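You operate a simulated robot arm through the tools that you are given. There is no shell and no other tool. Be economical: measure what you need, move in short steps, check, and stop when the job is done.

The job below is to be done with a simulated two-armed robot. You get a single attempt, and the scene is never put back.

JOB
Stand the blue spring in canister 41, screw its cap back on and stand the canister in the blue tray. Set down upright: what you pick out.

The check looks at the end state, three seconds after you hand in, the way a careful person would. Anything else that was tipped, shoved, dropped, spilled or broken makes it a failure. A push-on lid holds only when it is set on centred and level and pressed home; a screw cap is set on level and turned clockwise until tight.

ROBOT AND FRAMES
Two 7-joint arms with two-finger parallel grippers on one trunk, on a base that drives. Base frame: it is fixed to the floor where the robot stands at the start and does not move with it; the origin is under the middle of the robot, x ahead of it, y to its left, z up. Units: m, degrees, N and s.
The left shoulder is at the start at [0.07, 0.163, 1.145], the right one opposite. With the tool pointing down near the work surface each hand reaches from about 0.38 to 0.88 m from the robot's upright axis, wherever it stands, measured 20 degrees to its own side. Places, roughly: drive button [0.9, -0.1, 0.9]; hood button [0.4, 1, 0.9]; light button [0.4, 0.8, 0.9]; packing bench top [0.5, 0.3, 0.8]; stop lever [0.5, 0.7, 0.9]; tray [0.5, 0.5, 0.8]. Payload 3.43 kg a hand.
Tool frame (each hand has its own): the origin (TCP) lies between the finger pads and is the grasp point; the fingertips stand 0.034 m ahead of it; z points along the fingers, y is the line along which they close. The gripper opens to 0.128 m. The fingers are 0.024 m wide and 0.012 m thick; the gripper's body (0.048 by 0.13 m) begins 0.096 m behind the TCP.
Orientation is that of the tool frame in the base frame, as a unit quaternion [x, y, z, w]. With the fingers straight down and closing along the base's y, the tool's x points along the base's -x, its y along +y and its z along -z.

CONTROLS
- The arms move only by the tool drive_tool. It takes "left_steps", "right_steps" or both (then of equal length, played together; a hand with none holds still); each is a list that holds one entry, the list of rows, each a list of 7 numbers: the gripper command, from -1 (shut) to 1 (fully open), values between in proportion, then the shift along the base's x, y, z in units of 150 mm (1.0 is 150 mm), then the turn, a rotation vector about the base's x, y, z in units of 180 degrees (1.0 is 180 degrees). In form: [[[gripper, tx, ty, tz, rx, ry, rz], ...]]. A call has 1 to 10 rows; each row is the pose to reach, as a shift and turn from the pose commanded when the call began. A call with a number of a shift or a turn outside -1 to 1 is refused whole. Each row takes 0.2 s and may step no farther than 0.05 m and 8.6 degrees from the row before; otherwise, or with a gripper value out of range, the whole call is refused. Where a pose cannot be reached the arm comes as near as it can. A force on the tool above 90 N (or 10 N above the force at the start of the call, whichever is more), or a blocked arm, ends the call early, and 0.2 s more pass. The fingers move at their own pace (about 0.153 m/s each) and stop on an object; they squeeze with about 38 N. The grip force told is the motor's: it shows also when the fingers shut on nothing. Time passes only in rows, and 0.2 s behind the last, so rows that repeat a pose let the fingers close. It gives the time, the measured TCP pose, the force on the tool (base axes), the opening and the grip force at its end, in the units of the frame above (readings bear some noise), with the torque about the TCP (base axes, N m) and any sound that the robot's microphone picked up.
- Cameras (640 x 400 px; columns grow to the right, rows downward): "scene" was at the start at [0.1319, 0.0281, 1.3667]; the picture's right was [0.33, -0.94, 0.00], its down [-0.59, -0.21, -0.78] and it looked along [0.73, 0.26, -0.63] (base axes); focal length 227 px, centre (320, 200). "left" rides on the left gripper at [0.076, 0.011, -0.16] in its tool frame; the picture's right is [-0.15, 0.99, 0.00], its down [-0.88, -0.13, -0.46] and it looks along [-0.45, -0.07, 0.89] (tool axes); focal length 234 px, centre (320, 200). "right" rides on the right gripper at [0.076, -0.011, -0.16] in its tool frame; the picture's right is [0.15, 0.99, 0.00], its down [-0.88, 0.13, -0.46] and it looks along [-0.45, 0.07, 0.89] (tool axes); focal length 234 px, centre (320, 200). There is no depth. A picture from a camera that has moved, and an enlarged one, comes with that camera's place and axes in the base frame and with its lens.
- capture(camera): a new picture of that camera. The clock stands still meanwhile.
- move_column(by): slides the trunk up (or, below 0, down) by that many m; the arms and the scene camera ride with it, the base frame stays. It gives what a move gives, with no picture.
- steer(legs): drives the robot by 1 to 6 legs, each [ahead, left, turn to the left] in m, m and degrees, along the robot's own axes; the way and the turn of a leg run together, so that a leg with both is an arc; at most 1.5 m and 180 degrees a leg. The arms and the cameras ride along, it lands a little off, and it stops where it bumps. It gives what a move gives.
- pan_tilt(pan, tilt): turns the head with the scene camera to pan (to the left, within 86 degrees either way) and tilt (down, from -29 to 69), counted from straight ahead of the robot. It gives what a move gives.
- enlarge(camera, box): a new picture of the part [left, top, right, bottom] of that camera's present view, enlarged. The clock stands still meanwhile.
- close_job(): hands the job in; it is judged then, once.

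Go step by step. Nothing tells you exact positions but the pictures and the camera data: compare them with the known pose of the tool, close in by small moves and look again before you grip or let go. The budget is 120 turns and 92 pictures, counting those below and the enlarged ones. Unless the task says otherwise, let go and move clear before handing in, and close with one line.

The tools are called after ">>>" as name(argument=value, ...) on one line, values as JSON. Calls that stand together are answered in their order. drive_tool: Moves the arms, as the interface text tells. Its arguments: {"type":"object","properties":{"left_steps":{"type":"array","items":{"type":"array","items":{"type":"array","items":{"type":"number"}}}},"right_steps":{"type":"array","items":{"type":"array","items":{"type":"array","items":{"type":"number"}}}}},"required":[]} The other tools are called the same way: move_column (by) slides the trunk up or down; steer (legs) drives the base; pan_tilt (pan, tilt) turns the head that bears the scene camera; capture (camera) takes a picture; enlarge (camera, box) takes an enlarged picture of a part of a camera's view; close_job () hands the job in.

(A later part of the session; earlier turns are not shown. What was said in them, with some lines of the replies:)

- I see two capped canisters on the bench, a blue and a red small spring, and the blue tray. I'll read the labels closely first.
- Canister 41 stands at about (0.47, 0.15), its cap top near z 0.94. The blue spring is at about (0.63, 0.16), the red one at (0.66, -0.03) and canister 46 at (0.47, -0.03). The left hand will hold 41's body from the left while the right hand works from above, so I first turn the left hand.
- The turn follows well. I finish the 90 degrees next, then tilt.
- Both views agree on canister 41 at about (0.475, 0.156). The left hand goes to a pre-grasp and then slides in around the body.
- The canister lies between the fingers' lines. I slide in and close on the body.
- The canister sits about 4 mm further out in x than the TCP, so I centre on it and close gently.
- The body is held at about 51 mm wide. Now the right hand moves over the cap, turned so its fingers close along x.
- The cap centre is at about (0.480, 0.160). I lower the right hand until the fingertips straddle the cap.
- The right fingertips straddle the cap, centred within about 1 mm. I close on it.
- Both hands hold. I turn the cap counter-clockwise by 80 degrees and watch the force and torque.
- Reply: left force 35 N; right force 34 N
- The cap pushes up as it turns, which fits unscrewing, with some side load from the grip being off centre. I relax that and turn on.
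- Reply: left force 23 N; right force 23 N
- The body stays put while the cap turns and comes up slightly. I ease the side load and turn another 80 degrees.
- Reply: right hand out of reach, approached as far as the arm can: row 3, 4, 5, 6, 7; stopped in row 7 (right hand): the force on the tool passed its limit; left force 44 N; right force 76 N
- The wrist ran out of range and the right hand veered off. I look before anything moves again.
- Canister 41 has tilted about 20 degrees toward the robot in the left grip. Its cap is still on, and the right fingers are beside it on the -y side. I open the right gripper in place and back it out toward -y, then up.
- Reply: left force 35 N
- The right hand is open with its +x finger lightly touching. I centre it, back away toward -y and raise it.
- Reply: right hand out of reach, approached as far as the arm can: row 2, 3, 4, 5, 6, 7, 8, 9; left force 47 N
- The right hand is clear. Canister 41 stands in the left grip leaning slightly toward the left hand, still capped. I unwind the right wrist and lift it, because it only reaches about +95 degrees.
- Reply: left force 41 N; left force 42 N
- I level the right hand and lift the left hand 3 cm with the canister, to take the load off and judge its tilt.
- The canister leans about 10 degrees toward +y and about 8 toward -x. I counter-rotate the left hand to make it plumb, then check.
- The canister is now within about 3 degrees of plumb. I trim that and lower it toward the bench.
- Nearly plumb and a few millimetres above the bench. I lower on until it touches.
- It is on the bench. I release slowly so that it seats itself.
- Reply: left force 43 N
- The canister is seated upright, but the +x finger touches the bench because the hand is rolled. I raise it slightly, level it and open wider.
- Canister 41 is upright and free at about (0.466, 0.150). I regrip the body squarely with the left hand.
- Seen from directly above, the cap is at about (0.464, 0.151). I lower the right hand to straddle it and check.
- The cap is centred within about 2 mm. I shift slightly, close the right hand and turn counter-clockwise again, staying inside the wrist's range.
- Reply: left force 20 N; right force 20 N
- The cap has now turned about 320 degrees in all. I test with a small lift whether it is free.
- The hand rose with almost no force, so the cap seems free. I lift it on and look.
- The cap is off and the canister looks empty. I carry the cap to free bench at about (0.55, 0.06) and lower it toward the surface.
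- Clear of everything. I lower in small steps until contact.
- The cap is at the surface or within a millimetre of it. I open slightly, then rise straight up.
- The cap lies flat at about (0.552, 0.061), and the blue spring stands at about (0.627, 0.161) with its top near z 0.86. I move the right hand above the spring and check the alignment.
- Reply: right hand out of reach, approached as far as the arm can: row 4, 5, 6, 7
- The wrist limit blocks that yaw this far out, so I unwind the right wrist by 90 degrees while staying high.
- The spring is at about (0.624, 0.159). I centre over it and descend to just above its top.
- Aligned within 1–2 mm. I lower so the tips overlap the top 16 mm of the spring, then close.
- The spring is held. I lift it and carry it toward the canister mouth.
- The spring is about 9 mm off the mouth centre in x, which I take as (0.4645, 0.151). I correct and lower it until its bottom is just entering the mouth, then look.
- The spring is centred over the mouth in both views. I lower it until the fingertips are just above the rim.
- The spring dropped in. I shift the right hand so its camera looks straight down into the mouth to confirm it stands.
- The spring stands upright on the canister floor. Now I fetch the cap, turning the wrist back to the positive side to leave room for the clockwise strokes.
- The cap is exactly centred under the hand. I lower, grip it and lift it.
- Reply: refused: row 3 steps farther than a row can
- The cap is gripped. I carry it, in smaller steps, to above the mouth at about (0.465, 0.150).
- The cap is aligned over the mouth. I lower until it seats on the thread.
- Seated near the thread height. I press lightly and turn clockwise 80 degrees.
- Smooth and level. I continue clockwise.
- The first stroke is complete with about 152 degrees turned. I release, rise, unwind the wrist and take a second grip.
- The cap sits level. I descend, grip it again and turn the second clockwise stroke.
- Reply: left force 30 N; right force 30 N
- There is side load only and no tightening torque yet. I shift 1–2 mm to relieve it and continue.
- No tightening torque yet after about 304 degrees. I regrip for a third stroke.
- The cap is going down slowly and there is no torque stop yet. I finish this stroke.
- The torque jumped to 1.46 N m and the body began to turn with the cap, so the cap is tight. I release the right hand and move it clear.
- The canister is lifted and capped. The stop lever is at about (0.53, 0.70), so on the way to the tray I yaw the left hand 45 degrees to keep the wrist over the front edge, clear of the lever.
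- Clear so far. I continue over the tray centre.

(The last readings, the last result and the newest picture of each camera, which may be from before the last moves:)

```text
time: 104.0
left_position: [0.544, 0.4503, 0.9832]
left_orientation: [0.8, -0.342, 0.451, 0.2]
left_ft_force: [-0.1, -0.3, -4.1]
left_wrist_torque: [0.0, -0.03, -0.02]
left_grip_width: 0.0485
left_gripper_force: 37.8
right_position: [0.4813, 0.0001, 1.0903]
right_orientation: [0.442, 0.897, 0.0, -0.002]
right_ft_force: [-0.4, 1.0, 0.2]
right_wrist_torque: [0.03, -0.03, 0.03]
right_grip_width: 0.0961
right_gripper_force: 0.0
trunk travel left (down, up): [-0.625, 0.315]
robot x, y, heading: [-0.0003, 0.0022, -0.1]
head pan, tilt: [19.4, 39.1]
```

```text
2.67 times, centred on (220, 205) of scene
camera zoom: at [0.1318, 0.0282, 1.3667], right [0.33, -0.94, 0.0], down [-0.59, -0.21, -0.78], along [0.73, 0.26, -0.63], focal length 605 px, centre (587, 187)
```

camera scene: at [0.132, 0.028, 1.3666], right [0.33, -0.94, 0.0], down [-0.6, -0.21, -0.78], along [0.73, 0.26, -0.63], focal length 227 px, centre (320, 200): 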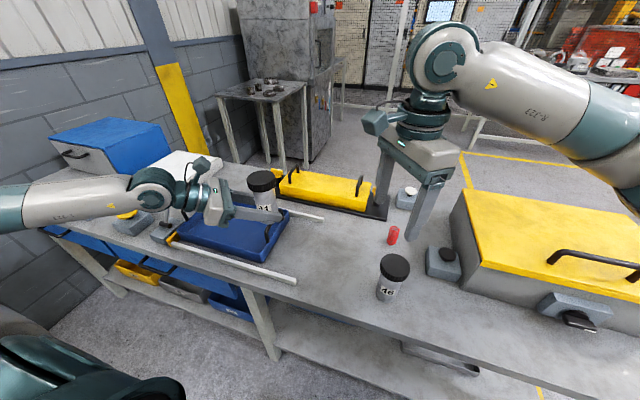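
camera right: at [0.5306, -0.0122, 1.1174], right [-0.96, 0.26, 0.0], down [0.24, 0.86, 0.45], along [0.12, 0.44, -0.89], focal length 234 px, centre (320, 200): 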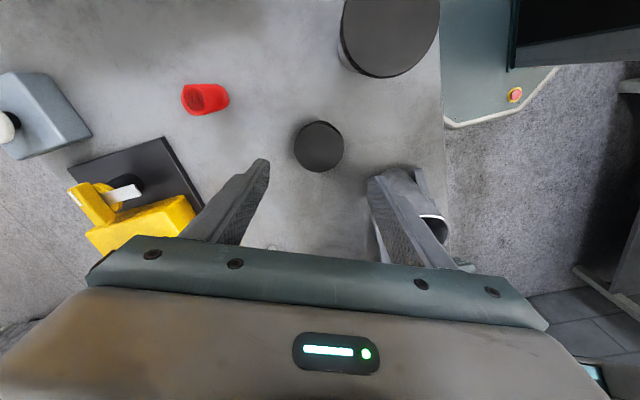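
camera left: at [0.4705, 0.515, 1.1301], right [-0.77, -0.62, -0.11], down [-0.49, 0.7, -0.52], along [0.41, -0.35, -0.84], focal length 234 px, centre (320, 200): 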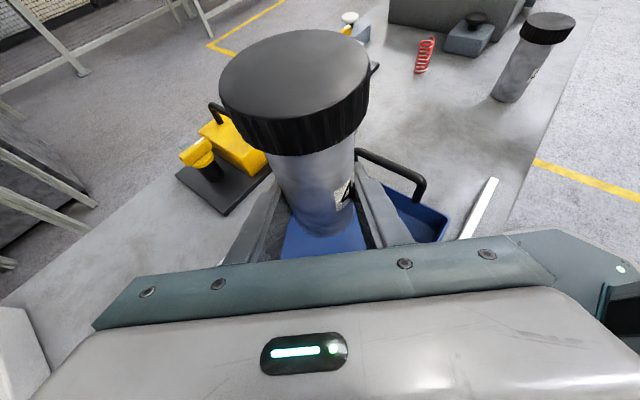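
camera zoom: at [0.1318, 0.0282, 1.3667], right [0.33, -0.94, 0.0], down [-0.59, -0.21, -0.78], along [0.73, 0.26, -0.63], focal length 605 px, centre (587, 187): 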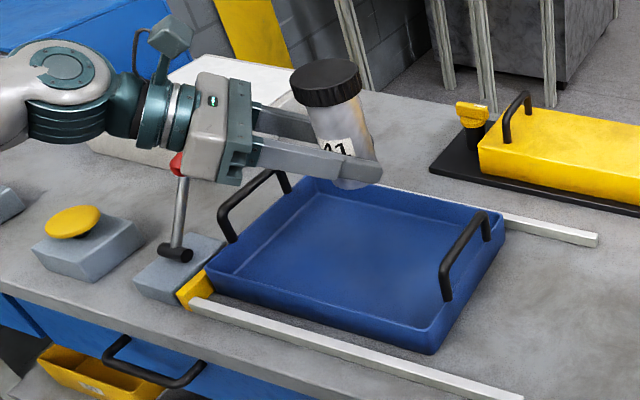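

The canister hangs plumb over the tray. The stop lever's knob is close to where the hand would end up, so I shift 4.5 cm toward the right end of the tray before lowering.

>>> drive_tool(left_steps=[[[-1, 0.03, -0.15, 0, 0, 0, 0], [-1, 0.04, -0.3, 0, 0, 0, 0], [-1, 0.04, -0.3, -0.2, 0, 0, 0], [-1, 0.04, -0.3, -0.4, 0, 0, 0], [-1, 0.04, -0.3, -0.55, 0, 0, 0], [-1, 0.04, -0.3, -0.65, 0, 0, 0]]])

>>> enlarge(camera="scene", box=[140, 150, 320, 270])

>>> capture(camera="left")

```text
time: 105.4
left_position: [0.5519, 0.4054, 0.8862]
left_orientation: [0.8, -0.342, 0.451, 0.201]
left_ft_force: [0.1, 0.0, -2.2]
left_wrist_torque: [0.01, 0.02, -0.01]
left_grip_width: 0.0487
left_gripper_force: 38.3
right_position: [0.4814, 0.0014, 1.0902]
right_orientation: [0.443, 0.897, 0.0, -0.001]
right_ft_force: [0.1, 0.2, -0.3]
right_wrist_torque: [0.0, -0.01, 0.02]
right_grip_width: 0.0957
right_gripper_force: 0.1
trunk travel left (down, up): [-0.625, 0.315]
robot x, y, heading: [-0.0011, -0.0007, 0.1]
head pan, tilt: [19.4, 39.1]
```

```text
3.33 times, centred on (230, 210) of scene
camera zoom: at [0.1324, 0.0291, 1.3666], right [0.33, -0.94, 0.0], down [-0.6, -0.21, -0.78], along [0.73, 0.26, -0.63], focal length 757 px, centre (620, 167)
```

zoom: 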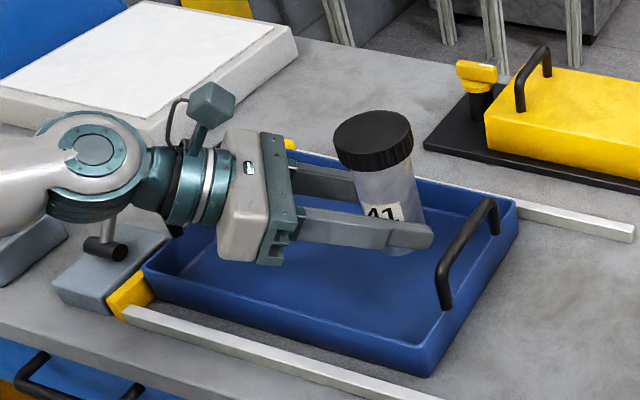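

```text
6 pictures are left
camera left: at [0.4778, 0.4703, 1.0322], right [-0.77, -0.63, -0.11], down [-0.49, 0.7, -0.52], along [0.41, -0.35, -0.84], focal length 234 px, centre (320, 200)
```

left: 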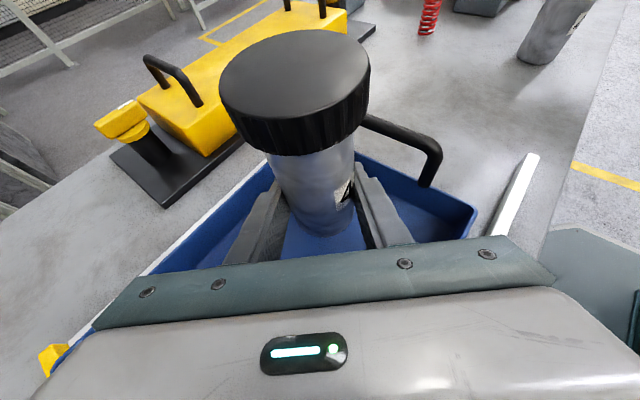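

The hand is clear of the lever and the handles. I lower further in small steps until the tray floor takes the canister.

>>> drive_tool(left_steps=[[[-1, 0, 0, -0.1, 0, 0, 0], [-1, 0, 0, -0.2, 0, 0, 0], [-1, 0, 0, -0.24, 0, 0, 0], [-1, 0, 0, -0.26, 0, 0, 0], [-1, 0, 0, -0.27, 0, 0, 0]]])

>>> drive_tool(left_steps=[[[-1, 0, 0, -0.008, 0, 0, 0], [-1, 0, 0, -0.016, 0, 0, 0]]])

```text
time: 106.6
left_position: [0.5523, 0.4057, 0.8444]
left_orientation: [0.8, -0.342, 0.451, 0.201]
left_ft_force: [-0.3, -1.0, -4.3]
left_wrist_torque: [-0.01, 0.02, -0.01]
left_grip_width: 0.0484
left_gripper_force: 38.2
right_position: [0.4812, 0.0012, 1.0895]
right_orientation: [0.442, 0.897, 0.001, -0.001]
right_ft_force: [0.1, 0.1, 0.1]
right_wrist_torque: [0.01, -0.02, 0.0]
right_grip_width: 0.0959
right_gripper_force: 0.0
trunk travel left (down, up): [-0.625, 0.315]
robot x, y, heading: [-0.0002, 0.0033, -0.3]
head pan, tilt: [19.4, 39.1]
```

```text
time: 107.2
left_position: [0.5517, 0.4059, 0.8422]
left_orientation: [0.8, -0.342, 0.45, 0.201]
left_ft_force: [0.5, -0.6, -3.9]
left_wrist_torque: [0.03, 0.02, -0.01]
left_grip_width: 0.0486
left_gripper_force: 38.3
right_position: [0.4824, 0.0006, 1.0903]
right_orientation: [0.442, 0.897, -0.001, -0.001]
right_ft_force: [0.1, 0.5, -0.6]
right_wrist_torque: [0.02, -0.01, 0.03]
right_grip_width: 0.0959
right_gripper_force: 0.0
trunk travel left (down, up): [-0.625, 0.315]
robot x, y, heading: [0.0001, -0.0003, 0.1]
head pan, tilt: [19.4, 39.1]
```

>>> drive_tool(left_steps=[[[-1, 0, 0, -0.008, 0, 0, 0], [-1, 0, 0, -0.016, 0, 0, 0]]])

```text
time: 107.8
left_position: [0.5531, 0.4058, 0.8416]
left_orientation: [0.8, -0.342, 0.45, 0.201]
left_ft_force: [0.5, 1.1, -3.1]
left_wrist_torque: [0.01, 0.04, 0.01]
left_grip_width: 0.0485
left_gripper_force: 38.1
right_position: [0.4813, 0.0007, 1.0903]
right_orientation: [0.442, 0.897, -0.001, -0.001]
right_ft_force: [-0.3, -0.1, 0.1]
right_wrist_torque: [0.01, 0.0, -0.01]
right_grip_width: 0.096
right_gripper_force: 0.1
trunk travel left (down, up): [-0.625, 0.315]
robot x, y, heading: [0.0008, 0.0027, -0.1]
head pan, tilt: [19.4, 39.1]
```

>>> drive_tool(left_steps=[[[-1, 0, 0, -0.008, 0, 0, 0], [-1, 0, 0, -0.012, 0, 0, 0]]])

```text
time: 108.4
left_position: [0.5512, 0.4049, 0.8397]
left_orientation: [0.8, -0.341, 0.452, 0.199]
left_ft_force: [-0.4, 0.6, 3.8]
left_wrist_torque: [0.16, -0.03, 0.0]
left_grip_width: 0.0487
left_gripper_force: 37.8
right_position: [0.4824, -0.0006, 1.0903]
right_orientation: [0.442, 0.897, 0.0, -0.001]
right_ft_force: [0.4, -0.1, 0.7]
right_wrist_torque: [0.01, 0.03, -0.01]
right_grip_width: 0.0963
right_gripper_force: 0.2
trunk travel left (down, up): [-0.625, 0.315]
robot x, y, heading: [-0.0006, 0.0002, 0.2]
head pan, tilt: [19.4, 39.1]
```

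The floor has taken the weight. I open gently and look.

>>> drive_tool(left_steps=[[[-0.22, 0, 0, 0, 0, 0, 0], [-0.15, 0, 0, 0, 0, 0, 0], [-0.05, 0, 0, 0, 0, 0, 0], [0.1, 0, 0, 0, 0, 0, 0], [0.15, 0, 0, 0, 0, 0, 0]]])

>>> enlarge(camera="scene", box=[140, 150, 320, 270])

```text
time: 109.6
left_position: [0.5522, 0.4053, 0.8383]
left_orientation: [0.8, -0.342, 0.451, 0.201]
left_ft_force: [-0.4, 0.8, -0.1]
left_wrist_torque: [0.0, 0.01, 0.02]
left_grip_width: 0.0736
left_gripper_force: 0.1
right_position: [0.4815, 0.0012, 1.091]
right_orientation: [0.442, 0.897, 0.0, -0.002]
right_ft_force: [0.2, -0.9, -0.2]
right_wrist_torque: [0.0, -0.01, -0.02]
right_grip_width: 0.0963
right_gripper_force: 0.0
trunk travel left (down, up): [-0.625, 0.315]
robot x, y, heading: [-0.0027, 0.0024, 0.1]
head pan, tilt: [19.4, 39.1]
```

```text
3.33 times, centred on (230, 210) of scene
camera zoom: at [0.1318, 0.0285, 1.3667], right [0.33, -0.94, 0.0], down [-0.59, -0.21, -0.78], along [0.73, 0.26, -0.63], focal length 757 px, centre (620, 167)
```

zoom: 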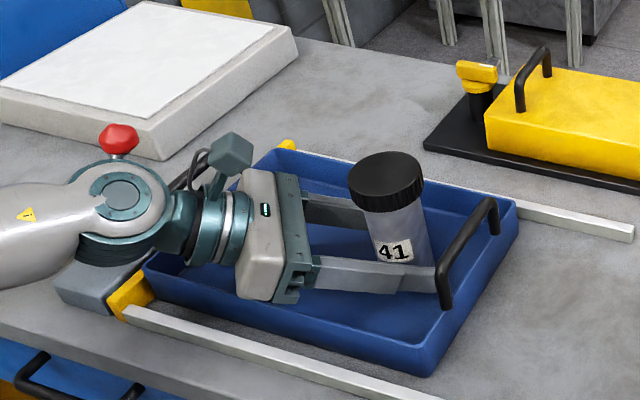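

Canister 41 stands upright in the tray, released. I back the left hand out along its finger direction, away from the handle and lever, then rise.

>>> drive_tool(left_steps=[[[0.17, -0.065, 0.07, 0.057, 0, 0, 0], [0.17, -0.13, 0.14, 0.114, 0, 0, 0], [0.17, -0.2, 0.21, 0.171, 0, 0, 0], [0.17, -0.26, 0.28, 0.228, 0, 0, 0], [0.17, -0.325, 0.348, 0.285, 0, 0, 0], [0.17, -0.39, 0.418, 0.341, 0, 0, 0], [0.17, -0.42, 0.418, 0.55, 0, 0, 0], [0.17, -0.42, 0.418, 0.8, 0, 0, 0], [0.17, -0.42, 0.418, 1, 0, 0, 0]]])

>>> capture(camera="scene")

>>> enlarge(camera="scene", box=[160, 150, 340, 270])

```text
time: 111.6
left_position: [0.4892, 0.4692, 0.9884]
left_orientation: [0.8, -0.341, 0.451, 0.2]
left_ft_force: [0.0, 0.8, 0.0]
left_wrist_torque: [0.03, -0.01, -0.01]
left_grip_width: 0.0749
left_gripper_force: 0.0
right_position: [0.4807, -0.0005, 1.091]
right_orientation: [0.442, 0.897, 0.0, 0.0]
right_ft_force: [-0.4, -0.9, 0.1]
right_wrist_torque: [0.0, -0.01, 0.01]
right_grip_width: 0.0959
right_gripper_force: 0.1
trunk travel left (down, up): [-0.625, 0.315]
robot x, y, heading: [-0.0001, -0.0, -0.1]
head pan, tilt: [19.4, 39.1]
```

```text
4 pictures are left
camera scene: at [0.1313, 0.0281, 1.3667], right [0.33, -0.94, 0.0], down [-0.59, -0.21, -0.78], along [0.73, 0.26, -0.63], focal length 227 px, centre (320, 200)
```

scene: 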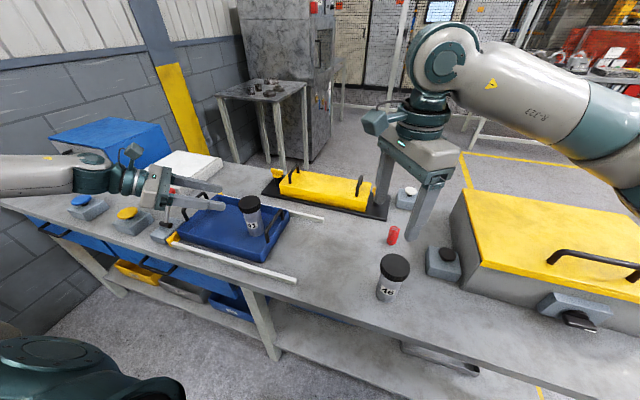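

```text
3.33 times, centred on (250, 210) of scene
camera zoom: at [0.1313, 0.0281, 1.3667], right [0.33, -0.94, 0.0], down [-0.59, -0.21, -0.78], along [0.73, 0.26, -0.63], focal length 757 px, centre (553, 167)
```

zoom: 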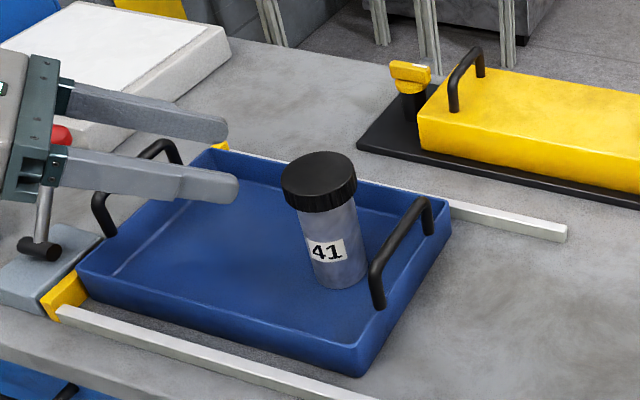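

Canister 41 stands upright in the blue tray with its cap on level and tight, both hands are clear, and everything else is in its place. I hand in now.

>>> close_job()

```text
The job is handed in.
```

Job handed in: the blue spring went into canister 41 and stood upright when I checked before capping. The cap is screwed on tight, and the canister stands upright in the blue tray.
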